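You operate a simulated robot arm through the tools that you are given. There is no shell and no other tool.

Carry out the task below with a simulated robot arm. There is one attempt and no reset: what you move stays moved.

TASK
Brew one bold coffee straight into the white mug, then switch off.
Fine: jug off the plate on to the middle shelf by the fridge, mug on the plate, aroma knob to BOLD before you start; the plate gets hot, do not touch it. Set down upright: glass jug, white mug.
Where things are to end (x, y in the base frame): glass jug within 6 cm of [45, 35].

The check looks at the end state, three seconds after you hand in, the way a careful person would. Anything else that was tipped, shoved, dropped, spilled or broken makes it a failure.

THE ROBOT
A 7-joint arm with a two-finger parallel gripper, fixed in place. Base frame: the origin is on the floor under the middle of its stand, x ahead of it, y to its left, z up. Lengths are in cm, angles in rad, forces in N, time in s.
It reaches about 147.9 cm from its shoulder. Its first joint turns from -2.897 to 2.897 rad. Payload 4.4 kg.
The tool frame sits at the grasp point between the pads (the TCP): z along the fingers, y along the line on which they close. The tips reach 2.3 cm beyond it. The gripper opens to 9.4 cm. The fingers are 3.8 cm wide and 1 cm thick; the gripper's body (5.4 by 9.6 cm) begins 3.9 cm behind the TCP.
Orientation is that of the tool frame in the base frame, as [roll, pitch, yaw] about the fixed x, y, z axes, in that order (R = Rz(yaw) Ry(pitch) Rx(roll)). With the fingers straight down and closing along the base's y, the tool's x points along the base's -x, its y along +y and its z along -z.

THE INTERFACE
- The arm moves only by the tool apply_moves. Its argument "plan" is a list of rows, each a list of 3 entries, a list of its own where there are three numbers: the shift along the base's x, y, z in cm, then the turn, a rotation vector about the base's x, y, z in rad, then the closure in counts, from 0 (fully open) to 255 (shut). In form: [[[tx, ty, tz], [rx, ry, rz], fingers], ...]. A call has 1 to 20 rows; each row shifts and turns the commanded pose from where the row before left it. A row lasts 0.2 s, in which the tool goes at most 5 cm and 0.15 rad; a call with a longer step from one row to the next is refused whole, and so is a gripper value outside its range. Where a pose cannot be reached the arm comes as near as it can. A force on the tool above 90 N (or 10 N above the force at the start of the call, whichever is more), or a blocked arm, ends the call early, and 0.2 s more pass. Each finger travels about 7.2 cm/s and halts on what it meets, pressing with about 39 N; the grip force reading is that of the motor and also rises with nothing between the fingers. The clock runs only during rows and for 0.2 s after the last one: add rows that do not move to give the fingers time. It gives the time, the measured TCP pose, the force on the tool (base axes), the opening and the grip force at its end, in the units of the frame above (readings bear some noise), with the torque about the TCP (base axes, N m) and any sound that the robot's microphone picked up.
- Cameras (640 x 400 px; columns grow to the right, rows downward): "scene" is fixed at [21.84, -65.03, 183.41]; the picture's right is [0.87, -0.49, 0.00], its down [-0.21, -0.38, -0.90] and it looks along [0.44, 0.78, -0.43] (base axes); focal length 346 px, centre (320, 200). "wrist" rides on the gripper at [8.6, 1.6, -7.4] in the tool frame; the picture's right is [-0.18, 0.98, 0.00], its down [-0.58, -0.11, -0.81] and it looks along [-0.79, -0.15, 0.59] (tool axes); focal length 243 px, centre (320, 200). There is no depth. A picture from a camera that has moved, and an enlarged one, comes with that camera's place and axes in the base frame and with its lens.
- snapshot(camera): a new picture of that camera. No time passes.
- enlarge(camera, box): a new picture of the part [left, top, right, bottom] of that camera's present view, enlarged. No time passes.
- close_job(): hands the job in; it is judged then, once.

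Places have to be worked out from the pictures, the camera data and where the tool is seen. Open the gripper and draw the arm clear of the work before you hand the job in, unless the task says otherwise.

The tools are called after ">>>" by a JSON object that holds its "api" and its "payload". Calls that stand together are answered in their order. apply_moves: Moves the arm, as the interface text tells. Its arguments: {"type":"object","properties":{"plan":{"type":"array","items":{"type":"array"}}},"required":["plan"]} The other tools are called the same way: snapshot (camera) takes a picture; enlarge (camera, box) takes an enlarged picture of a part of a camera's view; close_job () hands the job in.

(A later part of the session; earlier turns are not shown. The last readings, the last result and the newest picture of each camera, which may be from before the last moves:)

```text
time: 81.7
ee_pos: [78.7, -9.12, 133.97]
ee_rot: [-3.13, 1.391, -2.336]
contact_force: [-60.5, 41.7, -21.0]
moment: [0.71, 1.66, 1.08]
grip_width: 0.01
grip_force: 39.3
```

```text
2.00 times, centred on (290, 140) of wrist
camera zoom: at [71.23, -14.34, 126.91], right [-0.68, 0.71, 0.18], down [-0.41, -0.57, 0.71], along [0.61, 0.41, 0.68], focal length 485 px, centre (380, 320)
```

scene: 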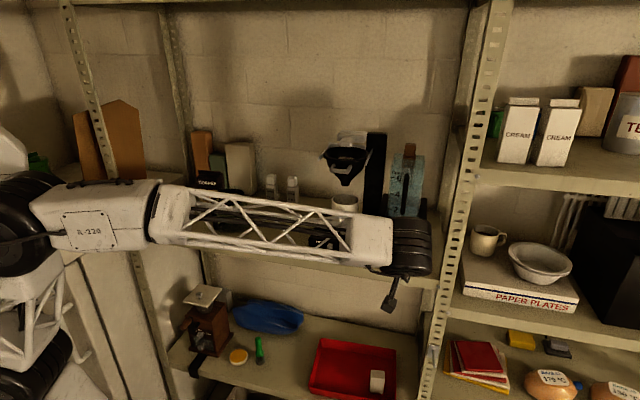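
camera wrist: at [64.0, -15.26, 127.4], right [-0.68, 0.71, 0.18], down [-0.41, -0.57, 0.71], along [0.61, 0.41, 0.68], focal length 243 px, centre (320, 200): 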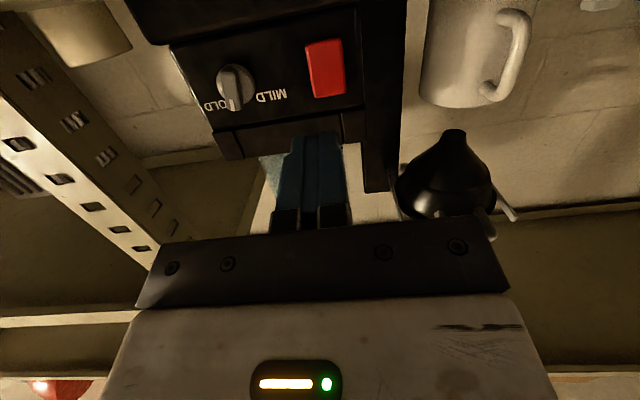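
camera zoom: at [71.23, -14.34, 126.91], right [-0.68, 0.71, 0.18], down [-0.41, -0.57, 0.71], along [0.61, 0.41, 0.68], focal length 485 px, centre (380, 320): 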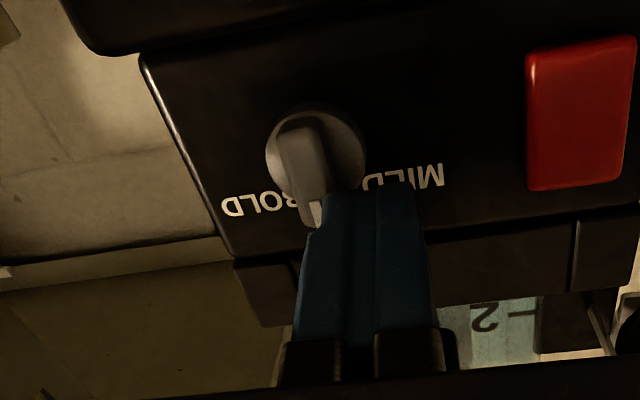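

The finger is bearing too low on the bar and turning it the wrong way. I back off, raise the finger 0.7 cm so it only meets the bar's upper end, and push again.

>>> {"api": "apply_moves", "payload": {"plan": [[[-0.4, 0.4, 0], [0, 0, 0], 255], [[-0.2, 0.2, 0.3], [0, 0, 0], 255], [[0, 0, 0.4], [0, 0, 0], 255], [[0.1, 0.1, 0], [0, 0, 0], 255], [[0, 0, 0], [0, 0, 0], 255]]}}

>>> {"api": "enlarge", "payload": {"camera": "wrist", "box": [200, 40, 380, 240]}}

```text
time: 82.9
ee_pos: [78.3, -8.62, 134.88]
ee_rot: [-3.127, 1.396, -2.335]
contact_force: [-0.2, -0.3, 0.3]
moment: [-0.03, 0.01, -0.03]
grip_width: 0.0
grip_force: 39.0
```

```text
2.00 times, centred on (290, 140) of wrist
camera zoom: at [70.89, -13.82, 127.74], right [-0.68, 0.71, 0.18], down [-0.41, -0.57, 0.71], along [0.61, 0.41, 0.68], focal length 485 px, centre (380, 320)
```

zoom: 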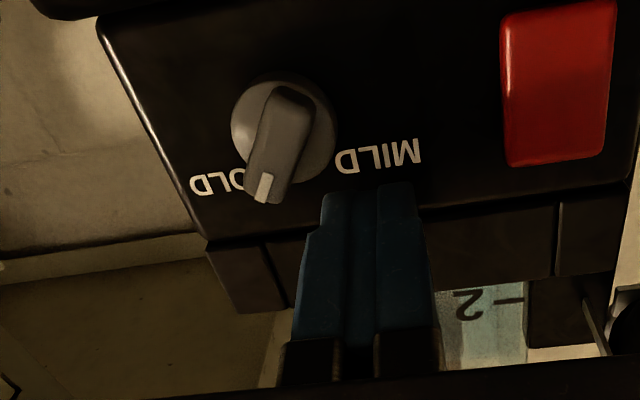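

The knob now reads about +28° after release, so it moves on its own a bit. I wait a moment without touching it and look again.

>>> {"api": "apply_moves", "payload": {"plan": [[[0, 0, 0], [0, 0, 0], 255], [[0, 0, 0], [0, 0, 0], 255], [[0, 0, 0], [0, 0, 0], 255]]}}

>>> {"api": "enlarge", "payload": {"camera": "wrist", "box": [200, 40, 380, 240]}}

```text
time: 83.7
ee_pos: [78.32, -8.48, 134.91]
ee_rot: [-3.126, 1.393, -2.333]
contact_force: [1.1, -0.1, -0.8]
moment: [0.02, 0.02, 0.01]
grip_width: 0.02
grip_force: 39.3
```

```text
2.00 times, centred on (290, 140) of wrist
camera zoom: at [70.88, -13.82, 127.73], right [-0.68, 0.71, 0.18], down [-0.41, -0.57, 0.71], along [0.61, 0.41, 0.68], focal length 485 px, centre (380, 320)
```

zoom: 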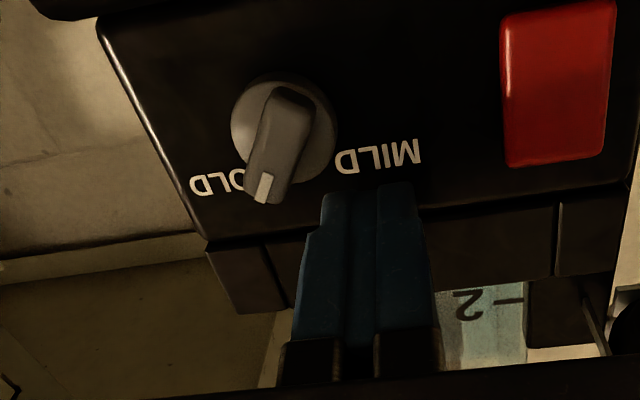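

It holds at +28° by friction, so earlier it was just dragged back by my retreat. I lower slightly, push the upper end further right, and will then retreat straight back.

>>> {"api": "apply_moves", "payload": {"plan": [[[0, 0, -0.3], [0, 0, 0], 255], [[0.15, -0.15, 0], [0, 0, 0], 255], [[0.15, -0.15, 0], [0, 0, 0], 255], [[0.15, -0.15, 0], [0, 0, 0], 255], [[0.15, -0.15, 0], [0, 0, 0], 255], [[0, 0, 0], [0, 0, 0], 255]]}}

>>> {"api": "enlarge", "payload": {"camera": "wrist", "box": [200, 40, 380, 240]}}

```text
time: 85.1
ee_pos: [79.02, -9.06, 134.73]
ee_rot: [-3.12, 1.393, -2.326]
contact_force: [-16.9, 11.5, 7.2]
moment: [0.3, 0.22, 0.34]
grip_width: 0.01
grip_force: 38.8
```

```text
2.00 times, centred on (290, 140) of wrist
camera zoom: at [71.46, -14.3, 127.52], right [-0.68, 0.71, 0.18], down [-0.41, -0.57, 0.71], along [0.61, 0.41, 0.68], focal length 485 px, centre (380, 320)
```

zoom: 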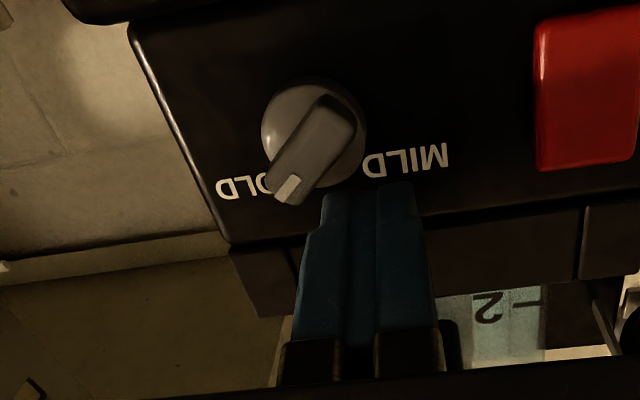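

The pointer is at about +48° again with only about 20 N. Now I retreat straight back out of the panel, with no sideways motion.

>>> {"api": "apply_moves", "payload": {"plan": [[[-0.2, -0.2, 0], [0, 0, 0], 255], [[-0.3, -0.3, 0], [0, 0, 0], 255], [[-0.5, -0.5, 0], [0, 0, 0], 255], [[-0.8, -0.8, 0], [0, 0, 0], 255], [[-1.0, -1.0, 0], [0, 0, 0], 255], [[0, 0, 0], [0, 0, 0], 255]]}}

>>> {"api": "enlarge", "payload": {"camera": "wrist", "box": [200, 20, 380, 220]}}

>>> {"api": "enlarge", "payload": {"camera": "scene", "box": [340, 200, 460, 280]}}

```text
time: 86.5
ee_pos: [76.21, -12.03, 134.53]
ee_rot: [-3.126, 1.395, -2.334]
contact_force: [-0.8, 0.0, 0.2]
moment: [-0.02, 0.01, 0.02]
grip_width: 0.02
grip_force: 39.3
```

```text
2.00 times, centred on (290, 120) of wrist
camera zoom: at [68.73, -17.22, 127.42], right [-0.68, 0.71, 0.18], down [-0.41, -0.57, 0.71], along [0.61, 0.41, 0.68], focal length 485 px, centre (380, 360)
```

zoom: 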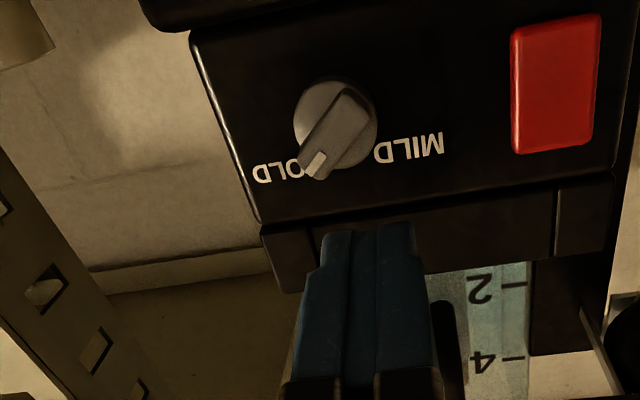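

```text
5.00 times, centred on (400, 240) of scene
camera zoom: at [21.84, -65.03, 183.41], right [0.87, -0.49, 0.0], down [-0.21, -0.38, -0.9], along [0.44, 0.78, -0.43], focal length 1729 px, centre (-80, 0)
```

zoom: 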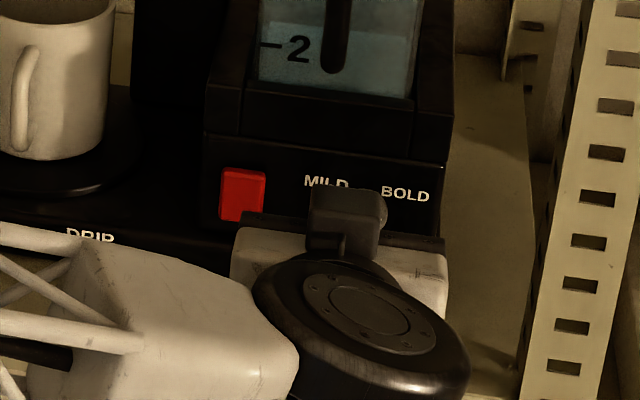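

The knob now stays at BOLD (about +44°, mirror of its start). Next I line up the closed fingertips with the red switch at r≈57, z≈132.2.

>>> {"api": "apply_moves", "payload": {"plan": [[[-1.3, 1.3, -0.5], [0, 0, 0], 255], [[-1.3, 1.3, -0.8], [0, 0, 0], 255], [[-1.2, 1.2, -0.9], [0, 0, 0], 255], [[0, 0, -0.7], [0, 0, 0], 255], [[0, 0, 0], [0, 0, 0], 255]]}}

>>> {"api": "snapshot", "payload": {"camera": "wrist"}}

>>> {"api": "enlarge", "payload": {"camera": "scene", "box": [300, 160, 460, 280]}}

```text
time: 87.7
ee_pos: [72.37, -8.15, 131.58]
ee_rot: [-3.126, 1.396, -2.334]
contact_force: [0.1, 0.1, 0.9]
moment: [-0.02, 0.0, 0.0]
grip_width: 0.01
grip_force: 38.9
```

```text
taken
camera wrist: at [64.87, -13.24, 124.51], right [-0.68, 0.71, 0.18], down [-0.41, -0.57, 0.71], along [0.61, 0.41, 0.68], focal length 243 px, centre (320, 200)
```

wrist: 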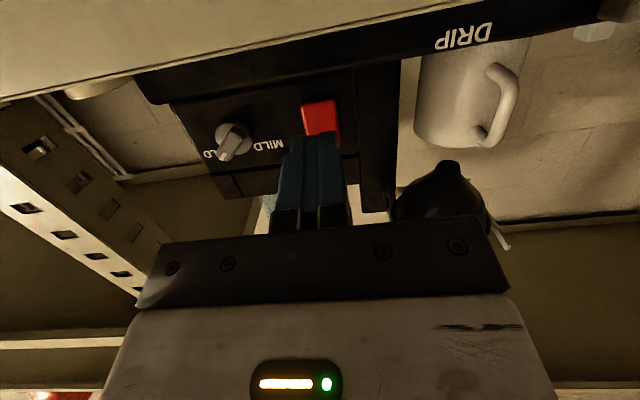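

```text
3.33 times, centred on (380, 220) of scene
camera zoom: at [21.84, -65.03, 183.41], right [0.87, -0.49, 0.0], down [-0.21, -0.38, -0.9], along [0.44, 0.78, -0.43], focal length 1152 px, centre (120, 133)
```

zoom: 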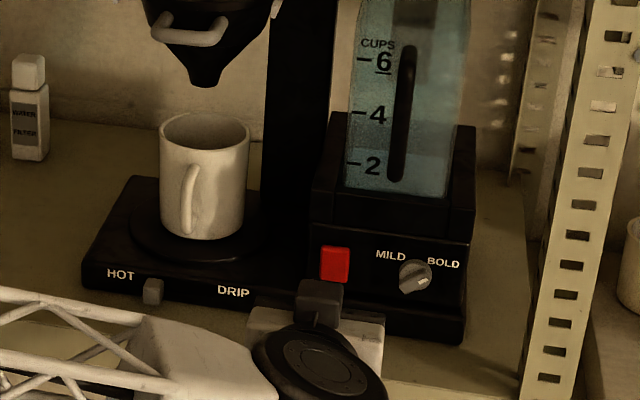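

Let me confirm the knob and the tank level in the scene view before starting.

>>> {"api": "enlarge", "payload": {"camera": "scene", "box": [375, 225, 431, 260]}}

>>> {"api": "enlarge", "payload": {"camera": "scene", "box": [376, 150, 436, 225]}}

>>> {"api": "enlarge", "payload": {"camera": "wrist", "box": [250, 60, 400, 240]}}

```text
11.43 times, centred on (403, 242) of scene
camera zoom: at [21.84, -65.03, 183.41], right [0.87, -0.49, 0.0], down [-0.21, -0.38, -0.9], along [0.44, 0.78, -0.43], focal length 3951 px, centre (-629, -286)
```

zoom: 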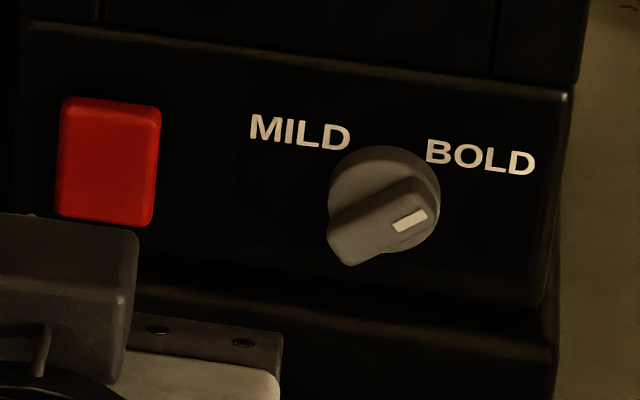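

```text
5.33 times, centred on (406, 188) of scene
camera zoom: at [21.84, -65.03, 183.41], right [0.87, -0.49, 0.0], down [-0.21, -0.38, -0.9], along [0.44, 0.78, -0.43], focal length 1844 px, centre (-139, 267)
```

zoom: 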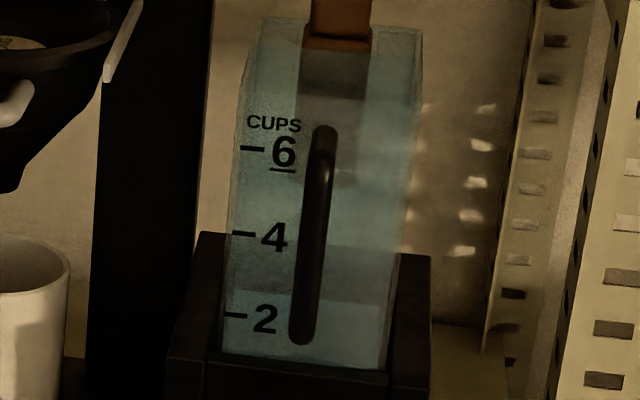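

```text
2.22 times, centred on (325, 150) of wrist
camera zoom: at [64.87, -13.24, 124.51], right [-0.68, 0.71, 0.18], down [-0.41, -0.57, 0.71], along [0.61, 0.41, 0.68], focal length 539 px, centre (309, 311)
```

zoom: 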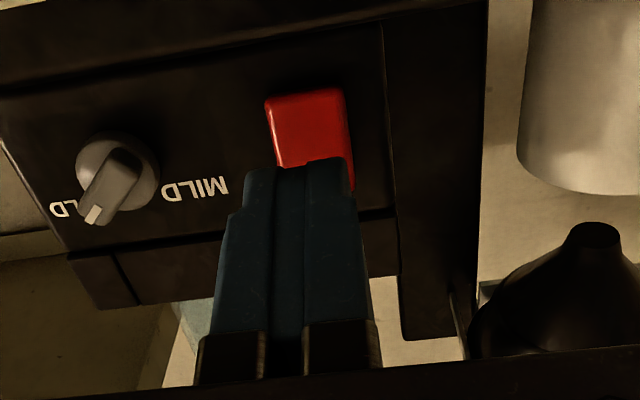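

Knob mark points to BOLD. I bring the fingertips to just before the red switch.

>>> {"api": "apply_moves", "payload": {"plan": [[[0.7, 0.7, 0], [0, 0, 0], 255], [[0.9, 0.9, 0], [0, 0, 0], 255], [[0.6, 0.6, 0], [0, 0, 0], 255], [[0.3, 0.3, 0], [0, 0, 0], 255], [[0, 0, 0], [0, 0, 0], 255]]}}

>>> {"api": "enlarge", "payload": {"camera": "wrist", "box": [250, 60, 400, 240]}}

```text
time: 88.9
ee_pos: [74.95, -5.61, 131.66]
ee_rot: [-3.125, 1.394, -2.334]
contact_force: [-0.5, 0.0, -0.2]
moment: [-0.03, 0.04, -0.03]
grip_width: 0.0
grip_force: 39.2
```

```text
2.22 times, centred on (325, 150) of wrist
camera zoom: at [67.38, -10.83, 124.5], right [-0.68, 0.71, 0.18], down [-0.41, -0.57, 0.71], along [0.61, 0.41, 0.68], focal length 539 px, centre (309, 311)
```

zoom: 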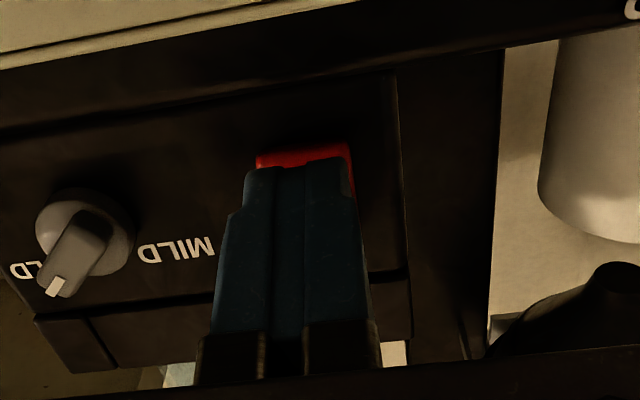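

The tips cover the switch, about 0.7 cm away. I press in small steps.

>>> {"api": "apply_moves", "payload": {"plan": [[[0.1, 0.1, 0], [0, 0, 0], 255], [[0.1, 0.1, 0], [0, 0, 0], 255], [[0.1, 0.1, 0], [0, 0, 0], 255], [[0.1, 0.1, 0], [0, 0, 0], 255], [[0.1, 0.1, 0], [0, 0, 0], 255]]}}

>>> {"api": "enlarge", "payload": {"camera": "scene", "box": [290, 120, 450, 260]}}

```text
time: 90.1
ee_pos: [75.25, -5.32, 131.67]
ee_rot: [-3.125, 1.395, -2.337]
contact_force: [-54.4, -34.2, -10.8]
moment: [0.07, -0.82, 0.36]
grip_width: 0.0
grip_force: 38.9
heard: click
```

```text
2.86 times, centred on (370, 190) of scene
camera zoom: at [21.84, -65.03, 183.41], right [0.87, -0.49, 0.0], down [-0.21, -0.38, -0.9], along [0.44, 0.78, -0.43], focal length 988 px, centre (177, 229)
```

zoom: 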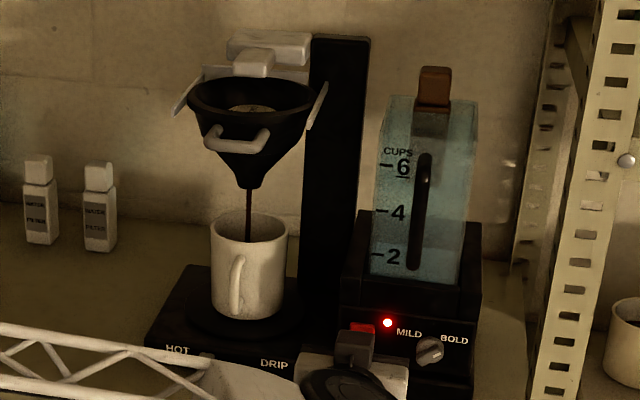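

Click heard, the lamp is lit and coffee is streaming into the mug. I back the finger off the switch by about 1 cm and watch the brew.

>>> {"api": "apply_moves", "payload": {"plan": [[[-0.4, -0.4, 0], [0, 0, 0], 255], [[-0.5, -0.5, 0], [0, 0, 0], 255]]}}

>>> {"api": "enlarge", "payload": {"camera": "scene", "box": [310, 130, 440, 250]}}

```text
time: 90.7
ee_pos: [74.62, -5.79, 131.78]
ee_rot: [-3.123, 1.395, -2.331]
contact_force: [0.7, -1.1, 0.4]
moment: [0.0, 0.01, 0.0]
grip_width: 0.0
grip_force: 38.7
```

```text
3.33 times, centred on (375, 190) of scene
camera zoom: at [21.84, -65.03, 183.41], right [0.87, -0.49, 0.0], down [-0.21, -0.38, -0.9], along [0.44, 0.78, -0.43], focal length 1152 px, centre (137, 233)
```

zoom: 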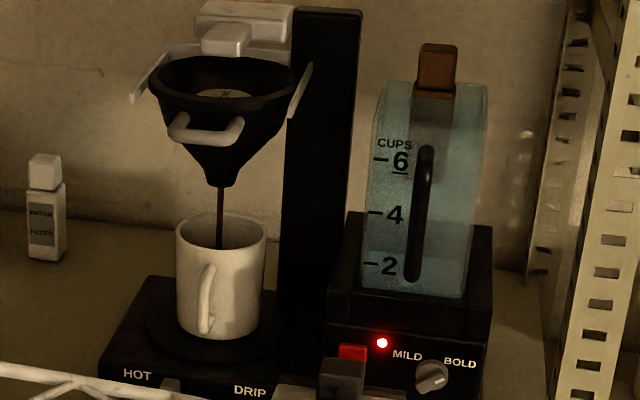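

Brewing continues with the lamp on. I wait in short intervals and watch the mug fill.

>>> {"api": "apply_moves", "payload": {"plan": [[[0, 0, 0], [0, 0, 0], 255], [[0, 0, 0], [0, 0, 0], 255], [[0, 0, 0], [0, 0, 0], 255], [[0, 0, 0], [0, 0, 0], 255]]}}

>>> {"api": "enlarge", "payload": {"camera": "scene", "box": [310, 130, 440, 250]}}

>>> {"api": "enlarge", "payload": {"camera": "scene", "box": [325, 180, 375, 235]}}

```text
time: 91.7
ee_pos: [74.54, -6.1, 131.76]
ee_rot: [-3.123, 1.394, -2.333]
contact_force: [-0.1, -0.6, 0.0]
moment: [0.01, 0.03, 0.01]
grip_width: 0.01
grip_force: 39.2
```

```text
3.33 times, centred on (375, 190) of scene
camera zoom: at [21.84, -65.03, 183.41], right [0.87, -0.49, 0.0], down [-0.21, -0.38, -0.9], along [0.44, 0.78, -0.43], focal length 1152 px, centre (137, 233)
```

zoom: 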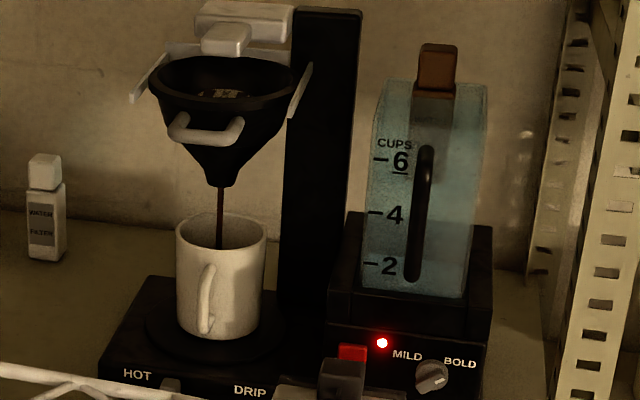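

```text
7.27 times, centred on (350, 208) of scene
camera zoom: at [21.84, -65.03, 183.41], right [0.87, -0.49, 0.0], down [-0.21, -0.38, -0.9], along [0.44, 0.78, -0.43], focal length 2514 px, centre (102, 146)
```

zoom: 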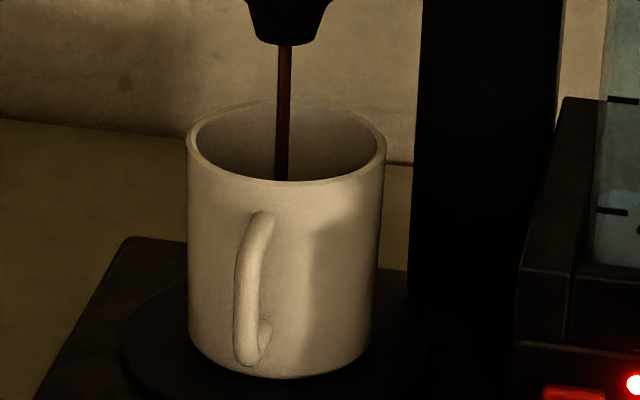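

>>> {"api": "enlarge", "payload": {"camera": "scene", "box": [320, 130, 380, 175]}}

>>> {"api": "apply_moves", "payload": {"plan": [[[0, 0, 0], [0, 0, 0], 255], [[0, 0, 0], [0, 0, 0], 255], [[0, 0, 0], [0, 0, 0], 255], [[0, 0, 0], [0, 0, 0], 255], [[0, 0, 0], [0, 0, 0], 255]]}}

>>> {"api": "enlarge", "payload": {"camera": "scene", "box": [320, 130, 380, 235]}}

```text
8.89 times, centred on (350, 152) of scene
camera zoom: at [21.84, -65.03, 183.41], right [0.87, -0.49, 0.0], down [-0.21, -0.38, -0.9], along [0.44, 0.78, -0.43], focal length 3073 px, centre (53, 622)
```

zoom: 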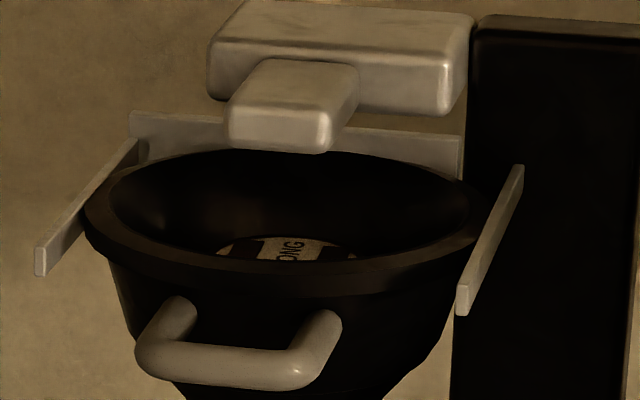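

```text
time: 92.9
ee_pos: [74.46, -6.01, 131.68]
ee_rot: [-3.124, 1.396, -2.334]
contact_force: [0.0, -0.2, -0.4]
moment: [0.01, 0.02, 0.01]
grip_width: 0.0
grip_force: 38.4
```

```text
3.81 times, centred on (350, 182) of scene
camera zoom: at [21.84, -65.03, 183.41], right [0.87, -0.49, 0.0], down [-0.21, -0.38, -0.9], along [0.44, 0.78, -0.43], focal length 1317 px, centre (206, 267)
```

zoom: 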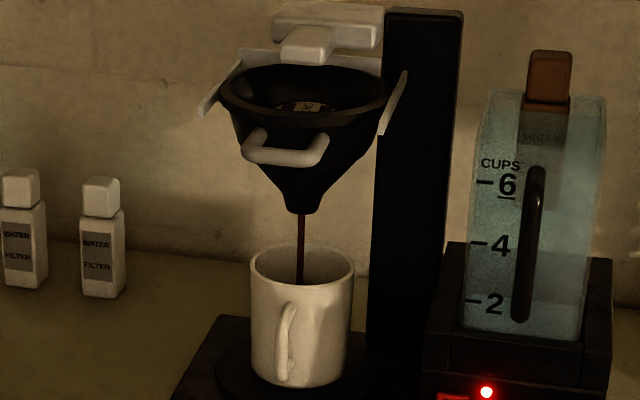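

Flow is steady, mug not yet showing a surface. I wait a couple more seconds.

>>> {"api": "apply_moves", "payload": {"plan": [[[0, 0, 0], [0, 0, 0], 255], [[0, 0, 0], [0, 0, 0], 255], [[0, 0, 0], [0, 0, 0], 255], [[0, 0, 0], [0, 0, 0], 255], [[0, 0, 0], [0, 0, 0], 255], [[0, 0, 0], [0, 0, 0], 255], [[0, 0, 0], [0, 0, 0], 255]]}}

>>> {"api": "enlarge", "payload": {"camera": "scene", "box": [325, 180, 375, 235]}}

>>> {"api": "enlarge", "payload": {"camera": "scene", "box": [310, 130, 440, 250]}}

```text
time: 94.5
ee_pos: [74.45, -6.04, 131.84]
ee_rot: [-3.123, 1.393, -2.333]
contact_force: [-0.1, 0.5, 0.2]
moment: [0.02, -0.01, 0.05]
grip_width: 0.0
grip_force: 39.0
```

```text
7.27 times, centred on (350, 208) of scene
camera zoom: at [21.84, -65.03, 183.41], right [0.87, -0.49, 0.0], down [-0.21, -0.38, -0.9], along [0.44, 0.78, -0.43], focal length 2514 px, centre (102, 146)
```

zoom: 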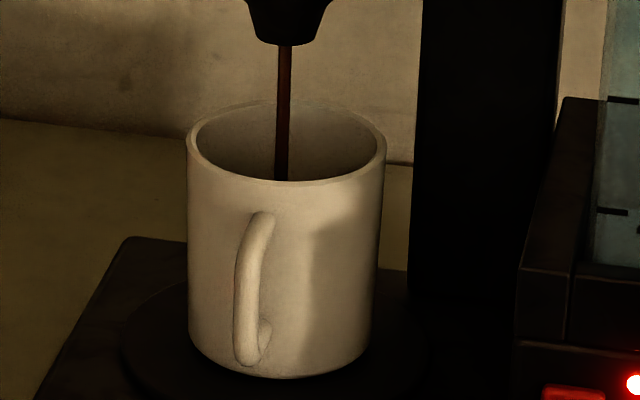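

```text
3.33 times, centred on (375, 190) of scene
camera zoom: at [21.84, -65.03, 183.41], right [0.87, -0.49, 0.0], down [-0.21, -0.38, -0.9], along [0.44, 0.78, -0.43], focal length 1152 px, centre (137, 233)
```

zoom: 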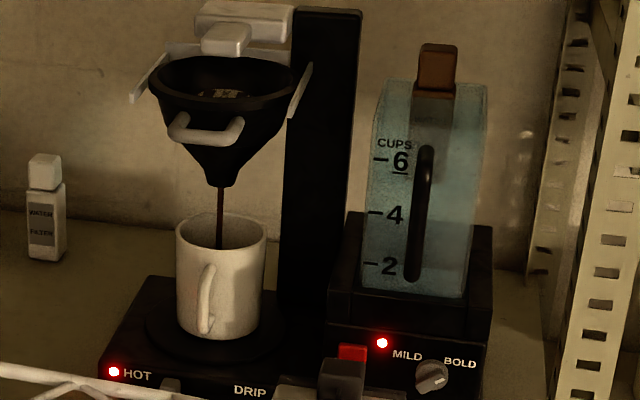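

A red "HOT" lamp is now lit beside the plate; the brew keeps running and no coffee surface is visible yet. I continue to wait in short intervals.

>>> {"api": "apply_moves", "payload": {"plan": [[[0, 0, 0], [0, 0, 0], 255], [[0, 0, 0], [0, 0, 0], 255], [[0, 0, 0], [0, 0, 0], 255], [[0, 0, 0], [0, 0, 0], 255], [[0, 0, 0], [0, 0, 0], 255], [[0, 0, 0], [0, 0, 0], 255], [[0, 0, 0], [0, 0, 0], 255], [[0, 0, 0], [0, 0, 0], 255], [[0, 0, 0], [0, 0, 0], 255]]}}

>>> {"api": "enlarge", "payload": {"camera": "scene", "box": [325, 180, 375, 235]}}

>>> {"api": "enlarge", "payload": {"camera": "scene", "box": [376, 150, 436, 225]}}

```text
time: 96.5
ee_pos: [74.53, -5.98, 131.71]
ee_rot: [-3.125, 1.394, -2.333]
contact_force: [0.8, -0.7, -0.5]
moment: [0.01, -0.01, 0.0]
grip_width: 0.0
grip_force: 38.8
```

```text
7.27 times, centred on (350, 208) of scene
camera zoom: at [21.84, -65.03, 183.41], right [0.87, -0.49, 0.0], down [-0.21, -0.38, -0.9], along [0.44, 0.78, -0.43], focal length 2514 px, centre (102, 146)
```

zoom: 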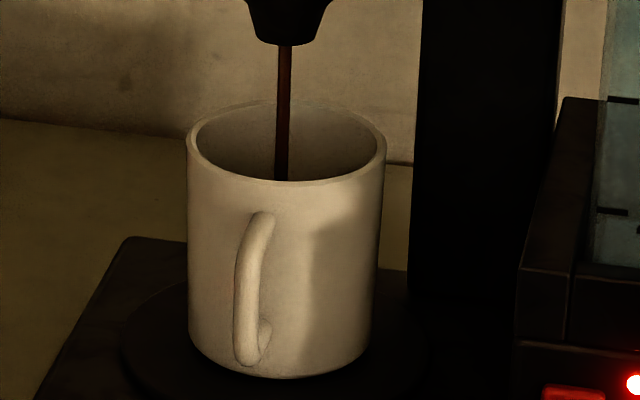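

```text
5.33 times, centred on (406, 188) of scene
camera zoom: at [21.84, -65.03, 183.41], right [0.87, -0.49, 0.0], down [-0.21, -0.38, -0.9], along [0.44, 0.78, -0.43], focal length 1844 px, centre (-139, 267)
```

zoom: 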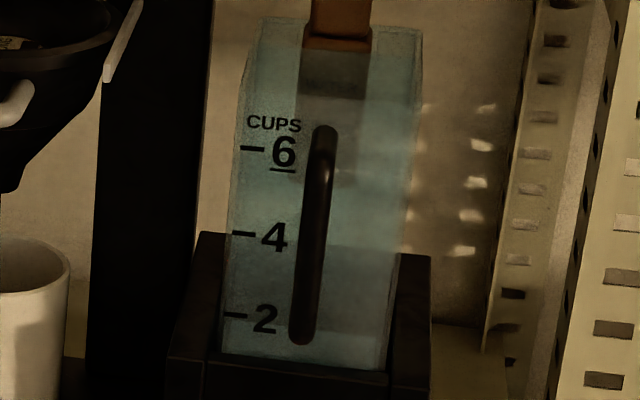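

The tank level has dropped from about 2.6 to under 2 cups. I keep waiting and watching both levels.

>>> {"api": "apply_moves", "payload": {"plan": [[[0, 0, 0], [0, 0, 0], 255], [[0, 0, 0], [0, 0, 0], 255], [[0, 0, 0], [0, 0, 0], 255], [[0, 0, 0], [0, 0, 0], 255], [[0, 0, 0], [0, 0, 0], 255], [[0, 0, 0], [0, 0, 0], 255], [[0, 0, 0], [0, 0, 0], 255]]}}

>>> {"api": "enlarge", "payload": {"camera": "scene", "box": [325, 180, 375, 235]}}

>>> {"api": "enlarge", "payload": {"camera": "scene", "box": [376, 150, 436, 225]}}

```text
time: 98.1
ee_pos: [74.5, -6.02, 131.72]
ee_rot: [-3.124, 1.394, -2.335]
contact_force: [-0.1, 1.0, 0.0]
moment: [0.02, 0.01, -0.03]
grip_width: 0.0
grip_force: 38.7
```

```text
7.27 times, centred on (350, 208) of scene
camera zoom: at [21.84, -65.03, 183.41], right [0.87, -0.49, 0.0], down [-0.21, -0.38, -0.9], along [0.44, 0.78, -0.43], focal length 2514 px, centre (102, 146)
```

zoom: 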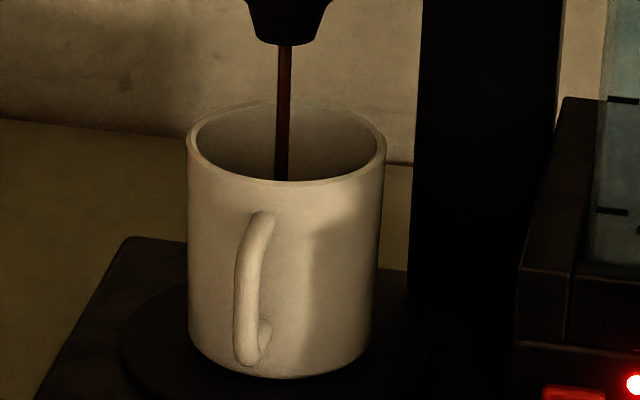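

```text
5.33 times, centred on (406, 188) of scene
camera zoom: at [21.84, -65.03, 183.41], right [0.87, -0.49, 0.0], down [-0.21, -0.38, -0.9], along [0.44, 0.78, -0.43], focal length 1844 px, centre (-139, 267)
```

zoom: 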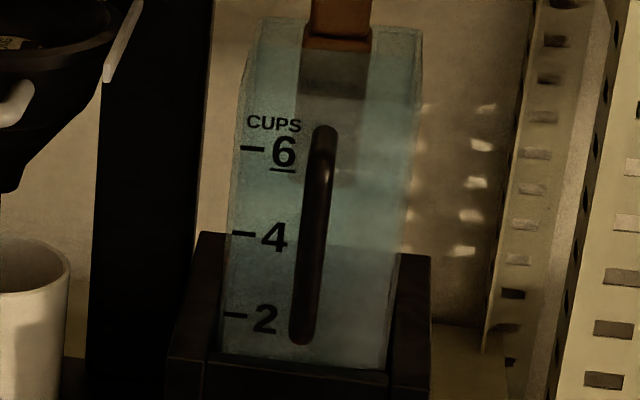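

>>> {"api": "apply_moves", "payload": {"plan": [[[0, 0, 0], [0, 0, 0], 255], [[0, 0, 0], [0, 0, 0], 255], [[0, 0, 0], [0, 0, 0], 255], [[0, 0, 0], [0, 0, 0], 255], [[0, 0, 0], [0, 0, 0], 255], [[0, 0, 0], [0, 0, 0], 255], [[0, 0, 0], [0, 0, 0], 255]]}}

>>> {"api": "enlarge", "payload": {"camera": "scene", "box": [325, 180, 375, 235]}}

>>> {"api": "enlarge", "payload": {"camera": "scene", "box": [310, 130, 440, 250]}}

```text
time: 99.7
ee_pos: [74.49, -6.06, 131.7]
ee_rot: [-3.125, 1.395, -2.335]
contact_force: [-0.2, 0.3, 0.4]
moment: [-0.02, 0.02, -0.02]
grip_width: 0.03
grip_force: 39.0
```

```text
7.27 times, centred on (350, 208) of scene
camera zoom: at [21.84, -65.03, 183.41], right [0.87, -0.49, 0.0], down [-0.21, -0.38, -0.9], along [0.44, 0.78, -0.43], focal length 2514 px, centre (102, 146)
```

zoom: 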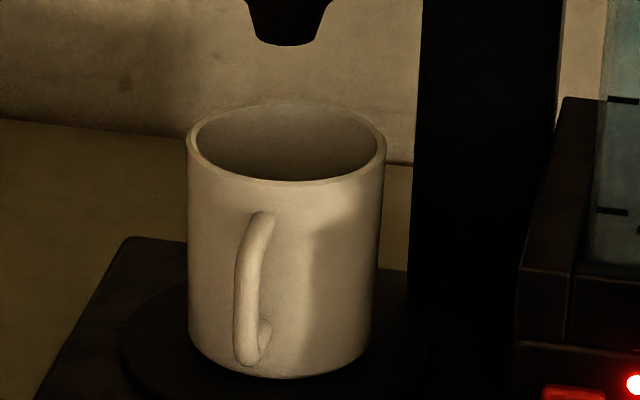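

```text
3.33 times, centred on (375, 190) of scene
camera zoom: at [21.84, -65.03, 183.41], right [0.87, -0.49, 0.0], down [-0.21, -0.38, -0.9], along [0.44, 0.78, -0.43], focal length 1152 px, centre (137, 233)
```

zoom: 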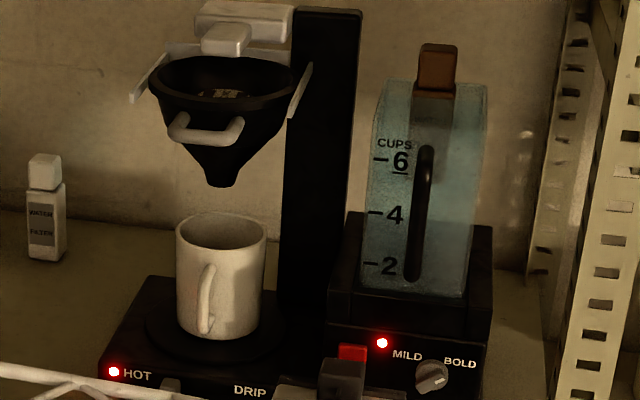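

The stream has stopped. I wait a moment more to confirm that the brew is finished, checking the basket and tank.

>>> {"api": "apply_moves", "payload": {"plan": [[[0, 0, 0], [0, 0, 0], 255], [[0, 0, 0], [0, 0, 0], 255], [[0, 0, 0], [0, 0, 0], 255], [[0, 0, 0], [0, 0, 0], 255], [[0, 0, 0], [0, 0, 0], 255], [[0, 0, 0], [0, 0, 0], 255]]}}

>>> {"api": "enlarge", "payload": {"camera": "scene", "box": [320, 130, 380, 235]}}

>>> {"api": "enlarge", "payload": {"camera": "scene", "box": [376, 150, 436, 225]}}

>>> {"api": "enlarge", "payload": {"camera": "scene", "box": [320, 130, 380, 175]}}

```text
time: 101.1
ee_pos: [74.58, -5.92, 131.73]
ee_rot: [-3.124, 1.394, -2.335]
contact_force: [0.0, -0.6, -0.2]
moment: [0.03, -0.05, 0.02]
grip_width: 0.0
grip_force: 38.7
```

```text
3.81 times, centred on (350, 182) of scene
camera zoom: at [21.84, -65.03, 183.41], right [0.87, -0.49, 0.0], down [-0.21, -0.38, -0.9], along [0.44, 0.78, -0.43], focal length 1317 px, centre (206, 267)
```

zoom: 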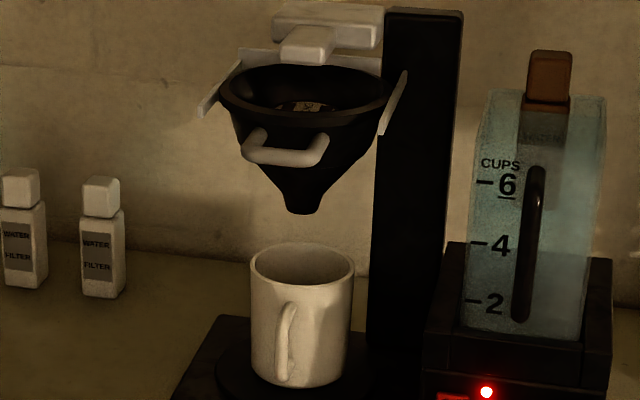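

```text
5.33 times, centred on (406, 188) of scene
camera zoom: at [21.84, -65.03, 183.41], right [0.87, -0.49, 0.0], down [-0.21, -0.38, -0.9], along [0.44, 0.78, -0.43], focal length 1844 px, centre (-139, 267)
```

zoom: 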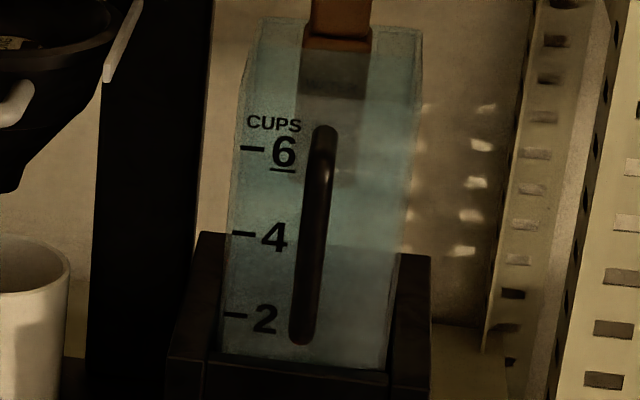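

```text
8.89 times, centred on (350, 152) of scene
camera zoom: at [21.84, -65.03, 183.41], right [0.87, -0.49, 0.0], down [-0.21, -0.38, -0.9], along [0.44, 0.78, -0.43], focal length 3073 px, centre (53, 622)
```

zoom: 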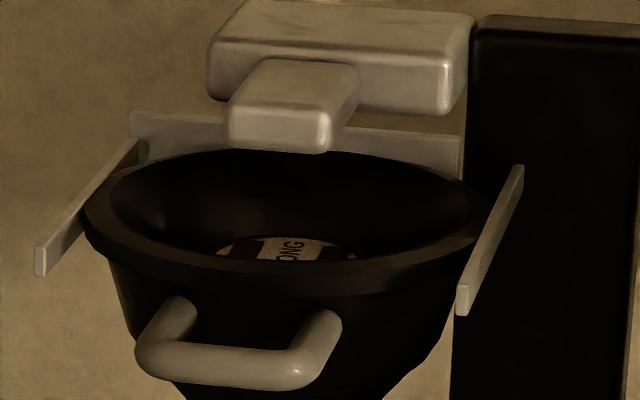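

The stream has stopped for good and the tank is empty, so brewing is complete. I press the red switch again to switch off.

>>> {"api": "apply_moves", "payload": {"plan": [[[0.3, 0.3, 0], [0, 0, 0], 255], [[0.2, 0.2, 0], [0, 0, 0], 255], [[0.1, 0.1, 0], [0, 0, 0], 255], [[0.1, 0.1, 0], [0, 0, 0], 255], [[0.1, 0.1, 0], [0, 0, 0], 255], [[0.1, 0.1, 0], [0, 0, 0], 255]]}}

>>> {"api": "enlarge", "payload": {"camera": "scene", "box": [290, 120, 450, 260]}}

```text
time: 102.5
ee_pos: [75.26, -5.42, 131.61]
ee_rot: [-3.125, 1.394, -2.333]
contact_force: [-71.2, -30.1, -6.6]
moment: [0.47, -0.72, 0.67]
grip_width: 0.02
grip_force: 38.7
```

```text
2.86 times, centred on (370, 190) of scene
camera zoom: at [21.84, -65.03, 183.41], right [0.87, -0.49, 0.0], down [-0.21, -0.38, -0.9], along [0.44, 0.78, -0.43], focal length 988 px, centre (177, 229)
```

zoom: 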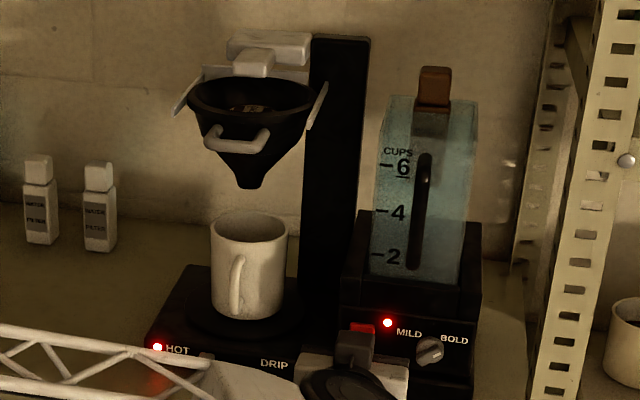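

No click this time and the lamp is still on, so the switch may be a rocker. I back off and look at it closely.

>>> {"api": "apply_moves", "payload": {"plan": [[[-0.4, -0.4, 0], [0, 0, 0], 255], [[-0.8, -0.8, 0], [0, 0, 0], 255], [[-0.6, -1.6, 0], [0, 0, 0], 255], [[-0.9, -2.4, 0], [0, 0, 0], 255], [[0.5, -2.2, 0], [0, 0, 0], 255], [[0.8, -1.5, 0], [0, 0, 0], 255], [[0, 0, 0], [0, 0, 0], 255]]}}

>>> {"api": "snapshot", "payload": {"camera": "wrist"}}

>>> {"api": "enlarge", "payload": {"camera": "scene", "box": [360, 215, 430, 265]}}

```text
time: 104.1
ee_pos: [73.99, -14.06, 131.72]
ee_rot: [-3.124, 1.396, -2.335]
contact_force: [0.4, -0.3, 0.2]
moment: [-0.01, -0.01, -0.01]
grip_width: 0.0
grip_force: 38.8
```

```text
taken
camera wrist: at [66.52, -19.34, 124.54], right [-0.68, 0.71, 0.18], down [-0.41, -0.57, 0.71], along [0.61, 0.41, 0.68], focal length 243 px, centre (320, 200)
```

wrist: 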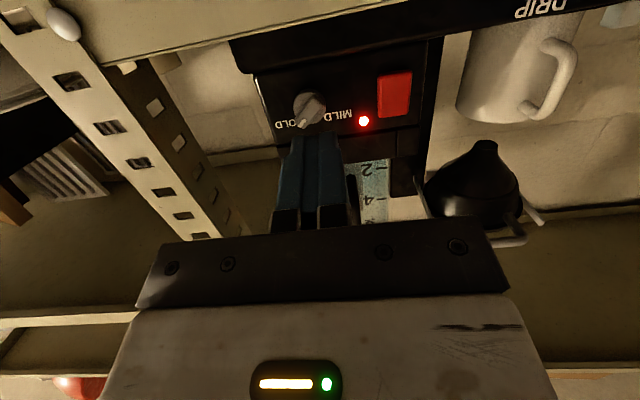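

```text
8.00 times, centred on (395, 240) of scene
camera zoom: at [21.84, -65.03, 183.41], right [0.87, -0.49, 0.0], down [-0.21, -0.38, -0.9], along [0.44, 0.78, -0.43], focal length 2766 px, centre (-280, -120)
```

zoom: 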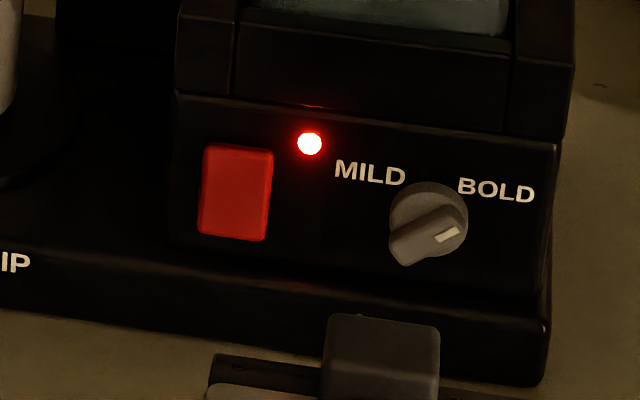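

>>> {"api": "enlarge", "payload": {"camera": "wrist", "box": [360, 60, 430, 130]}}

>>> {"api": "enlarge", "payload": {"camera": "scene", "box": [376, 225, 404, 250]}}

```text
5.71 times, centred on (395, 95) of wrist
camera zoom: at [66.52, -19.34, 124.54], right [-0.68, 0.71, 0.18], down [-0.41, -0.57, 0.71], along [0.61, 0.41, 0.68], focal length 1386 px, centre (-109, 800)
```

zoom: 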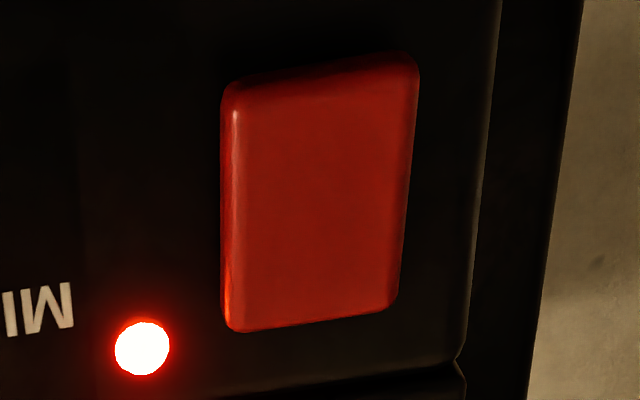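

```text
16.00 times, centred on (390, 238) of scene
camera zoom: at [21.84, -65.03, 183.41], right [0.87, -0.49, 0.0], down [-0.21, -0.38, -0.9], along [0.44, 0.78, -0.43], focal length 5532 px, centre (-800, -400)
```

zoom: 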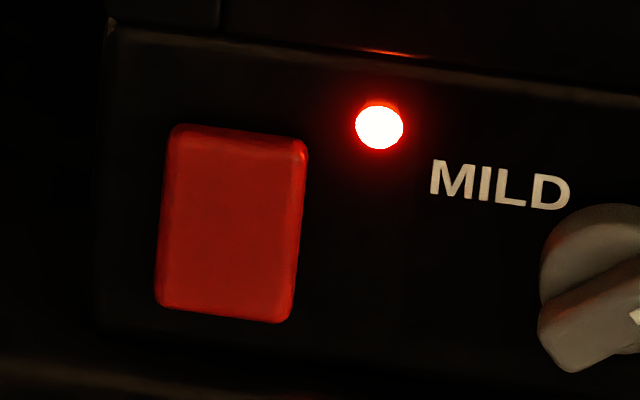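

The rocker now sits with its top in and its bottom out, so ON was the upper half and OFF needs a push on the lower half. I line up about 1.2 cm lower, in front of the switch.

>>> {"api": "apply_moves", "payload": {"plan": [[[-1.3, 1.3, -0.4], [0, 0, 0], 255], [[-1.3, 1.3, -0.4], [0, 0, 0], 255], [[-1.12, 1.12, -0.4], [0, 0, 0], 255], [[1.2, 1.2, 0], [0, 0, 0], 255], [[1.2, 1.2, 0], [0, 0, 0], 255], [[1.2, 1.2, 0], [0, 0, 0], 255], [[0.7, 0.7, 0], [0, 0, 0], 255], [[0, 0, 0], [0, 0, 0], 255]]}}

>>> {"api": "enlarge", "payload": {"camera": "wrist", "box": [250, 40, 400, 240]}}

>>> {"api": "enlarge", "payload": {"camera": "scene", "box": [300, 160, 460, 280]}}

```text
time: 105.9
ee_pos: [74.65, -6.03, 130.48]
ee_rot: [-3.124, 1.395, -2.333]
contact_force: [-0.5, 0.1, 1.1]
moment: [0.0, -0.01, 0.01]
grip_width: 0.01
grip_force: 39.3
```

```text
2.00 times, centred on (325, 140) of wrist
camera zoom: at [67.09, -11.22, 123.34], right [-0.68, 0.71, 0.18], down [-0.41, -0.57, 0.71], along [0.61, 0.41, 0.68], focal length 485 px, centre (310, 320)
```

zoom: 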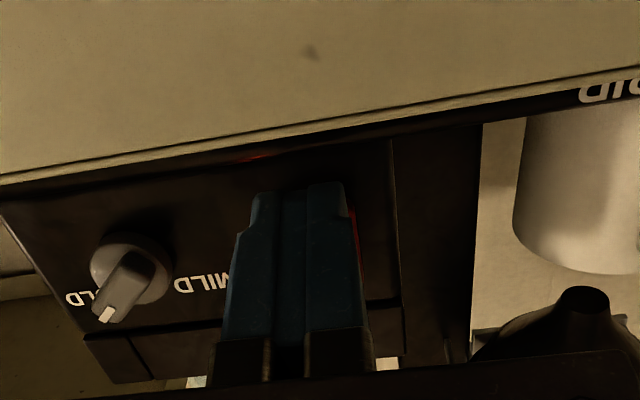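

```text
3.33 times, centred on (380, 220) of scene
camera zoom: at [21.84, -65.03, 183.41], right [0.87, -0.49, 0.0], down [-0.21, -0.38, -0.9], along [0.44, 0.78, -0.43], focal length 1152 px, centre (120, 133)
```

zoom: 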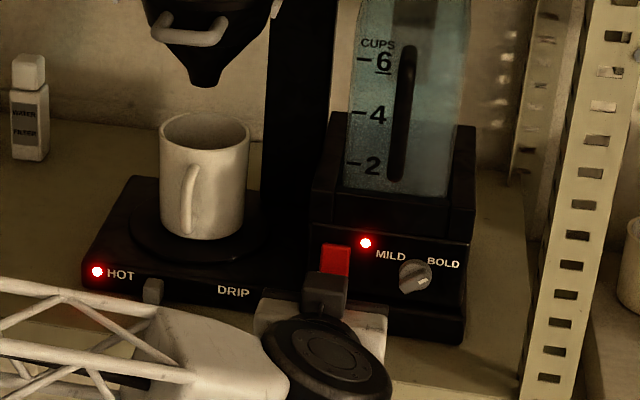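

Lined up with the lower half of the rocker. I press in small steps, listening for the click.

>>> {"api": "apply_moves", "payload": {"plan": [[[0.2, 0.2, 0], [0, 0, 0], 255], [[0.15, 0.15, 0], [0, 0, 0], 255], [[0.1, 0.1, 0], [0, 0, 0], 255], [[0.1, 0.1, 0], [0, 0, 0], 255], [[0.1, 0.1, 0], [0, 0, 0], 255], [[0.1, 0.1, 0], [0, 0, 0], 255]]}}

>>> {"api": "enlarge", "payload": {"camera": "scene", "box": [300, 160, 460, 280]}}

```text
time: 107.3
ee_pos: [75.27, -5.4, 130.34]
ee_rot: [-3.13, 1.393, -2.341]
contact_force: [-20.2, -13.3, -9.8]
moment: [0.1, -0.12, 0.1]
grip_width: 0.02
grip_force: 39.4
heard: click
```

```text
3.33 times, centred on (380, 220) of scene
camera zoom: at [21.84, -65.03, 183.41], right [0.87, -0.49, 0.0], down [-0.21, -0.38, -0.9], along [0.44, 0.78, -0.43], focal length 1152 px, centre (120, 133)
```

zoom: 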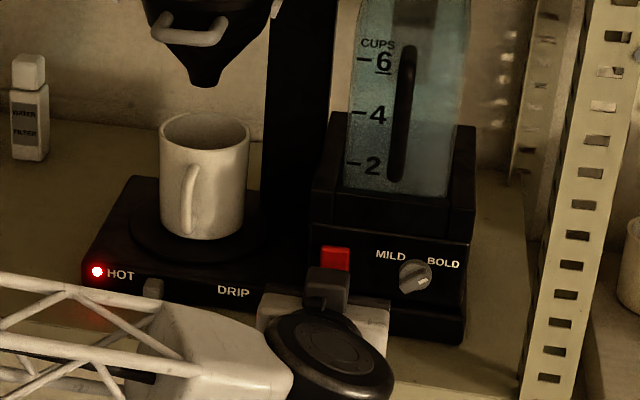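

Click heard and the power lamp is off (the HOT lamp stays lit while the plate is warm). I withdraw straight back from the machine.

>>> {"api": "apply_moves", "payload": {"plan": [[[-0.3, -0.3, 0], [0, 0, 0], 255], [[-0.8, -0.8, 0], [0, 0, 0], 255], [[-1.5, -1.5, 0], [0, 0, 0], 255], [[-2.0, -2.0, 0], [0, 0, 0], 255], [[-2.0, -2.0, 0.5], [0, 0, 0], 200], [[-2.0, -2.0, 1.0], [0, 0, 0], 120], [[-2.0, -2.0, 1.0], [0, 0, 0], 60], [[0, 0, 1.0], [0, 0, 0], 0], [[0, 0, 0], [0, 0, 0], 0]]}}

>>> {"api": "snapshot", "payload": {"camera": "scene"}}

>>> {"api": "snapshot", "payload": {"camera": "wrist"}}

```text
time: 109.3
ee_pos: [64.78, -15.85, 134.0]
ee_rot: [-3.124, 1.395, -2.333]
contact_force: [0.1, 0.0, 0.5]
moment: [-0.04, -0.04, 0.03]
grip_width: 9.4
grip_force: 0.0
```

```text
taken
```

scene: 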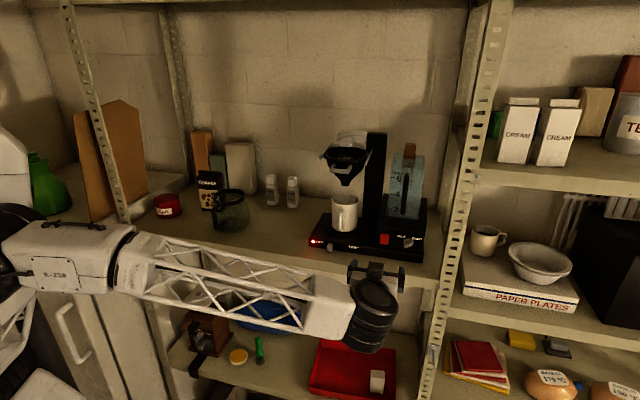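

```text
taken
camera wrist: at [57.31, -21.06, 126.9], right [-0.68, 0.71, 0.18], down [-0.41, -0.57, 0.71], along [0.61, 0.41, 0.68], focal length 243 px, centre (320, 200)
```

wrist: 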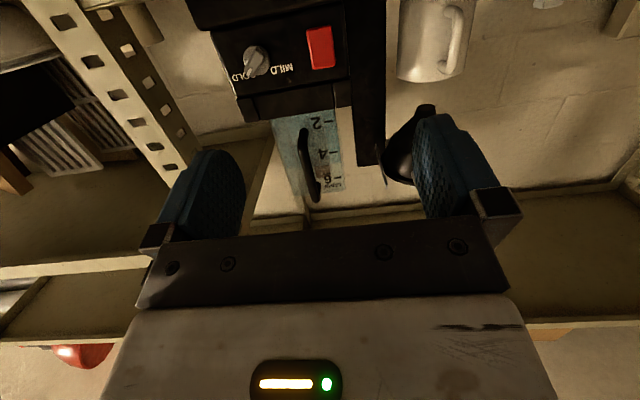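

Everything looks in place. I raise the arm, turn the fingers back to pointing down, and draw it well clear in front of the rack.

>>> {"api": "apply_moves", "payload": {"plan": [[[-1.0, -1.0, 2.0], [0, 0, 0], 0], [[-1.0, -1.0, 2.5], [-0.0985, 0.0985, 0], 0], [[-0.8, -0.8, 2.5], [-0.0985, 0.0985, 0], 0], [[-0.8, -0.8, 2.5], [-0.0985, 0.0985, 0], 0], [[-0.8, -0.8, 2.5], [-0.0985, 0.0985, 0], 0], [[-0.8, -0.8, 2.5], [-0.0985, 0.0985, 0], 0], [[-0.8, -0.8, 2.5], [-0.0985, 0.0985, 0], 0], [[-0.8, -0.8, 2.5], [-0.0985, 0.0985, 0], 0], [[-0.5, -0.8, 2.5], [-0.0985, 0.0985, 0], 0], [[-0.5, -0.8, 2.5], [-0.0985, 0.0985, 0], 0], [[-0.5, -0.8, 2.0], [-0.0985, 0.0985, 0], 0], [[0, 0, 0], [0, 0, 0], 0]]}}

>>> {"api": "snapshot", "payload": {"camera": "scene"}}

>>> {"api": "snapshot", "payload": {"camera": "wrist"}}

```text
time: 111.9
ee_pos: [56.47, -25.09, 160.48]
ee_rot: [3.136, 0.0, -2.352]
contact_force: [-0.2, 0.0, 0.8]
moment: [0.0, 0.0, 0.01]
grip_width: 9.41
grip_force: 0.1
```

```text
taken
```

scene: 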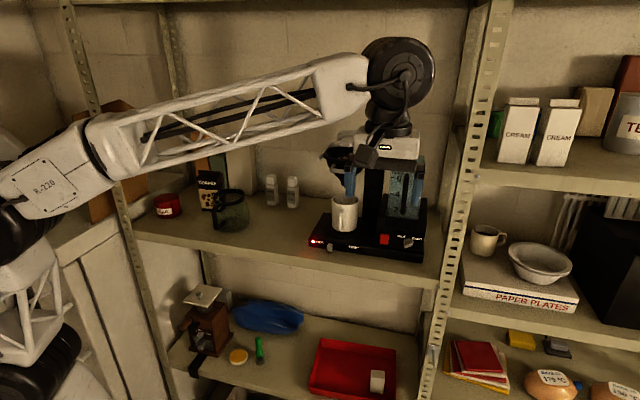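

```text
taken
camera wrist: at [49.09, -30.1, 168.08], right [-0.57, 0.82, 0.01], down [0.49, 0.33, 0.81], along [0.66, 0.46, -0.59], focal length 243 px, centre (320, 200)
```

wrist: 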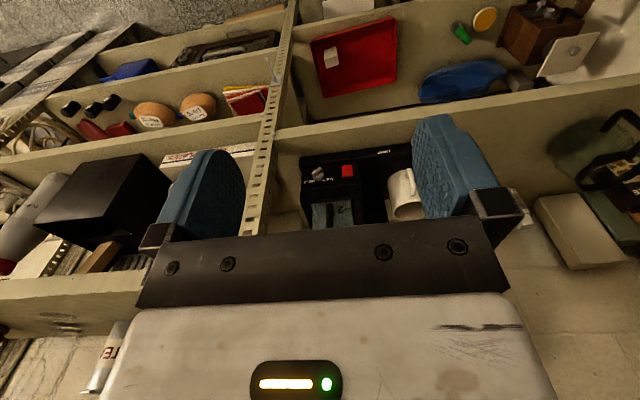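

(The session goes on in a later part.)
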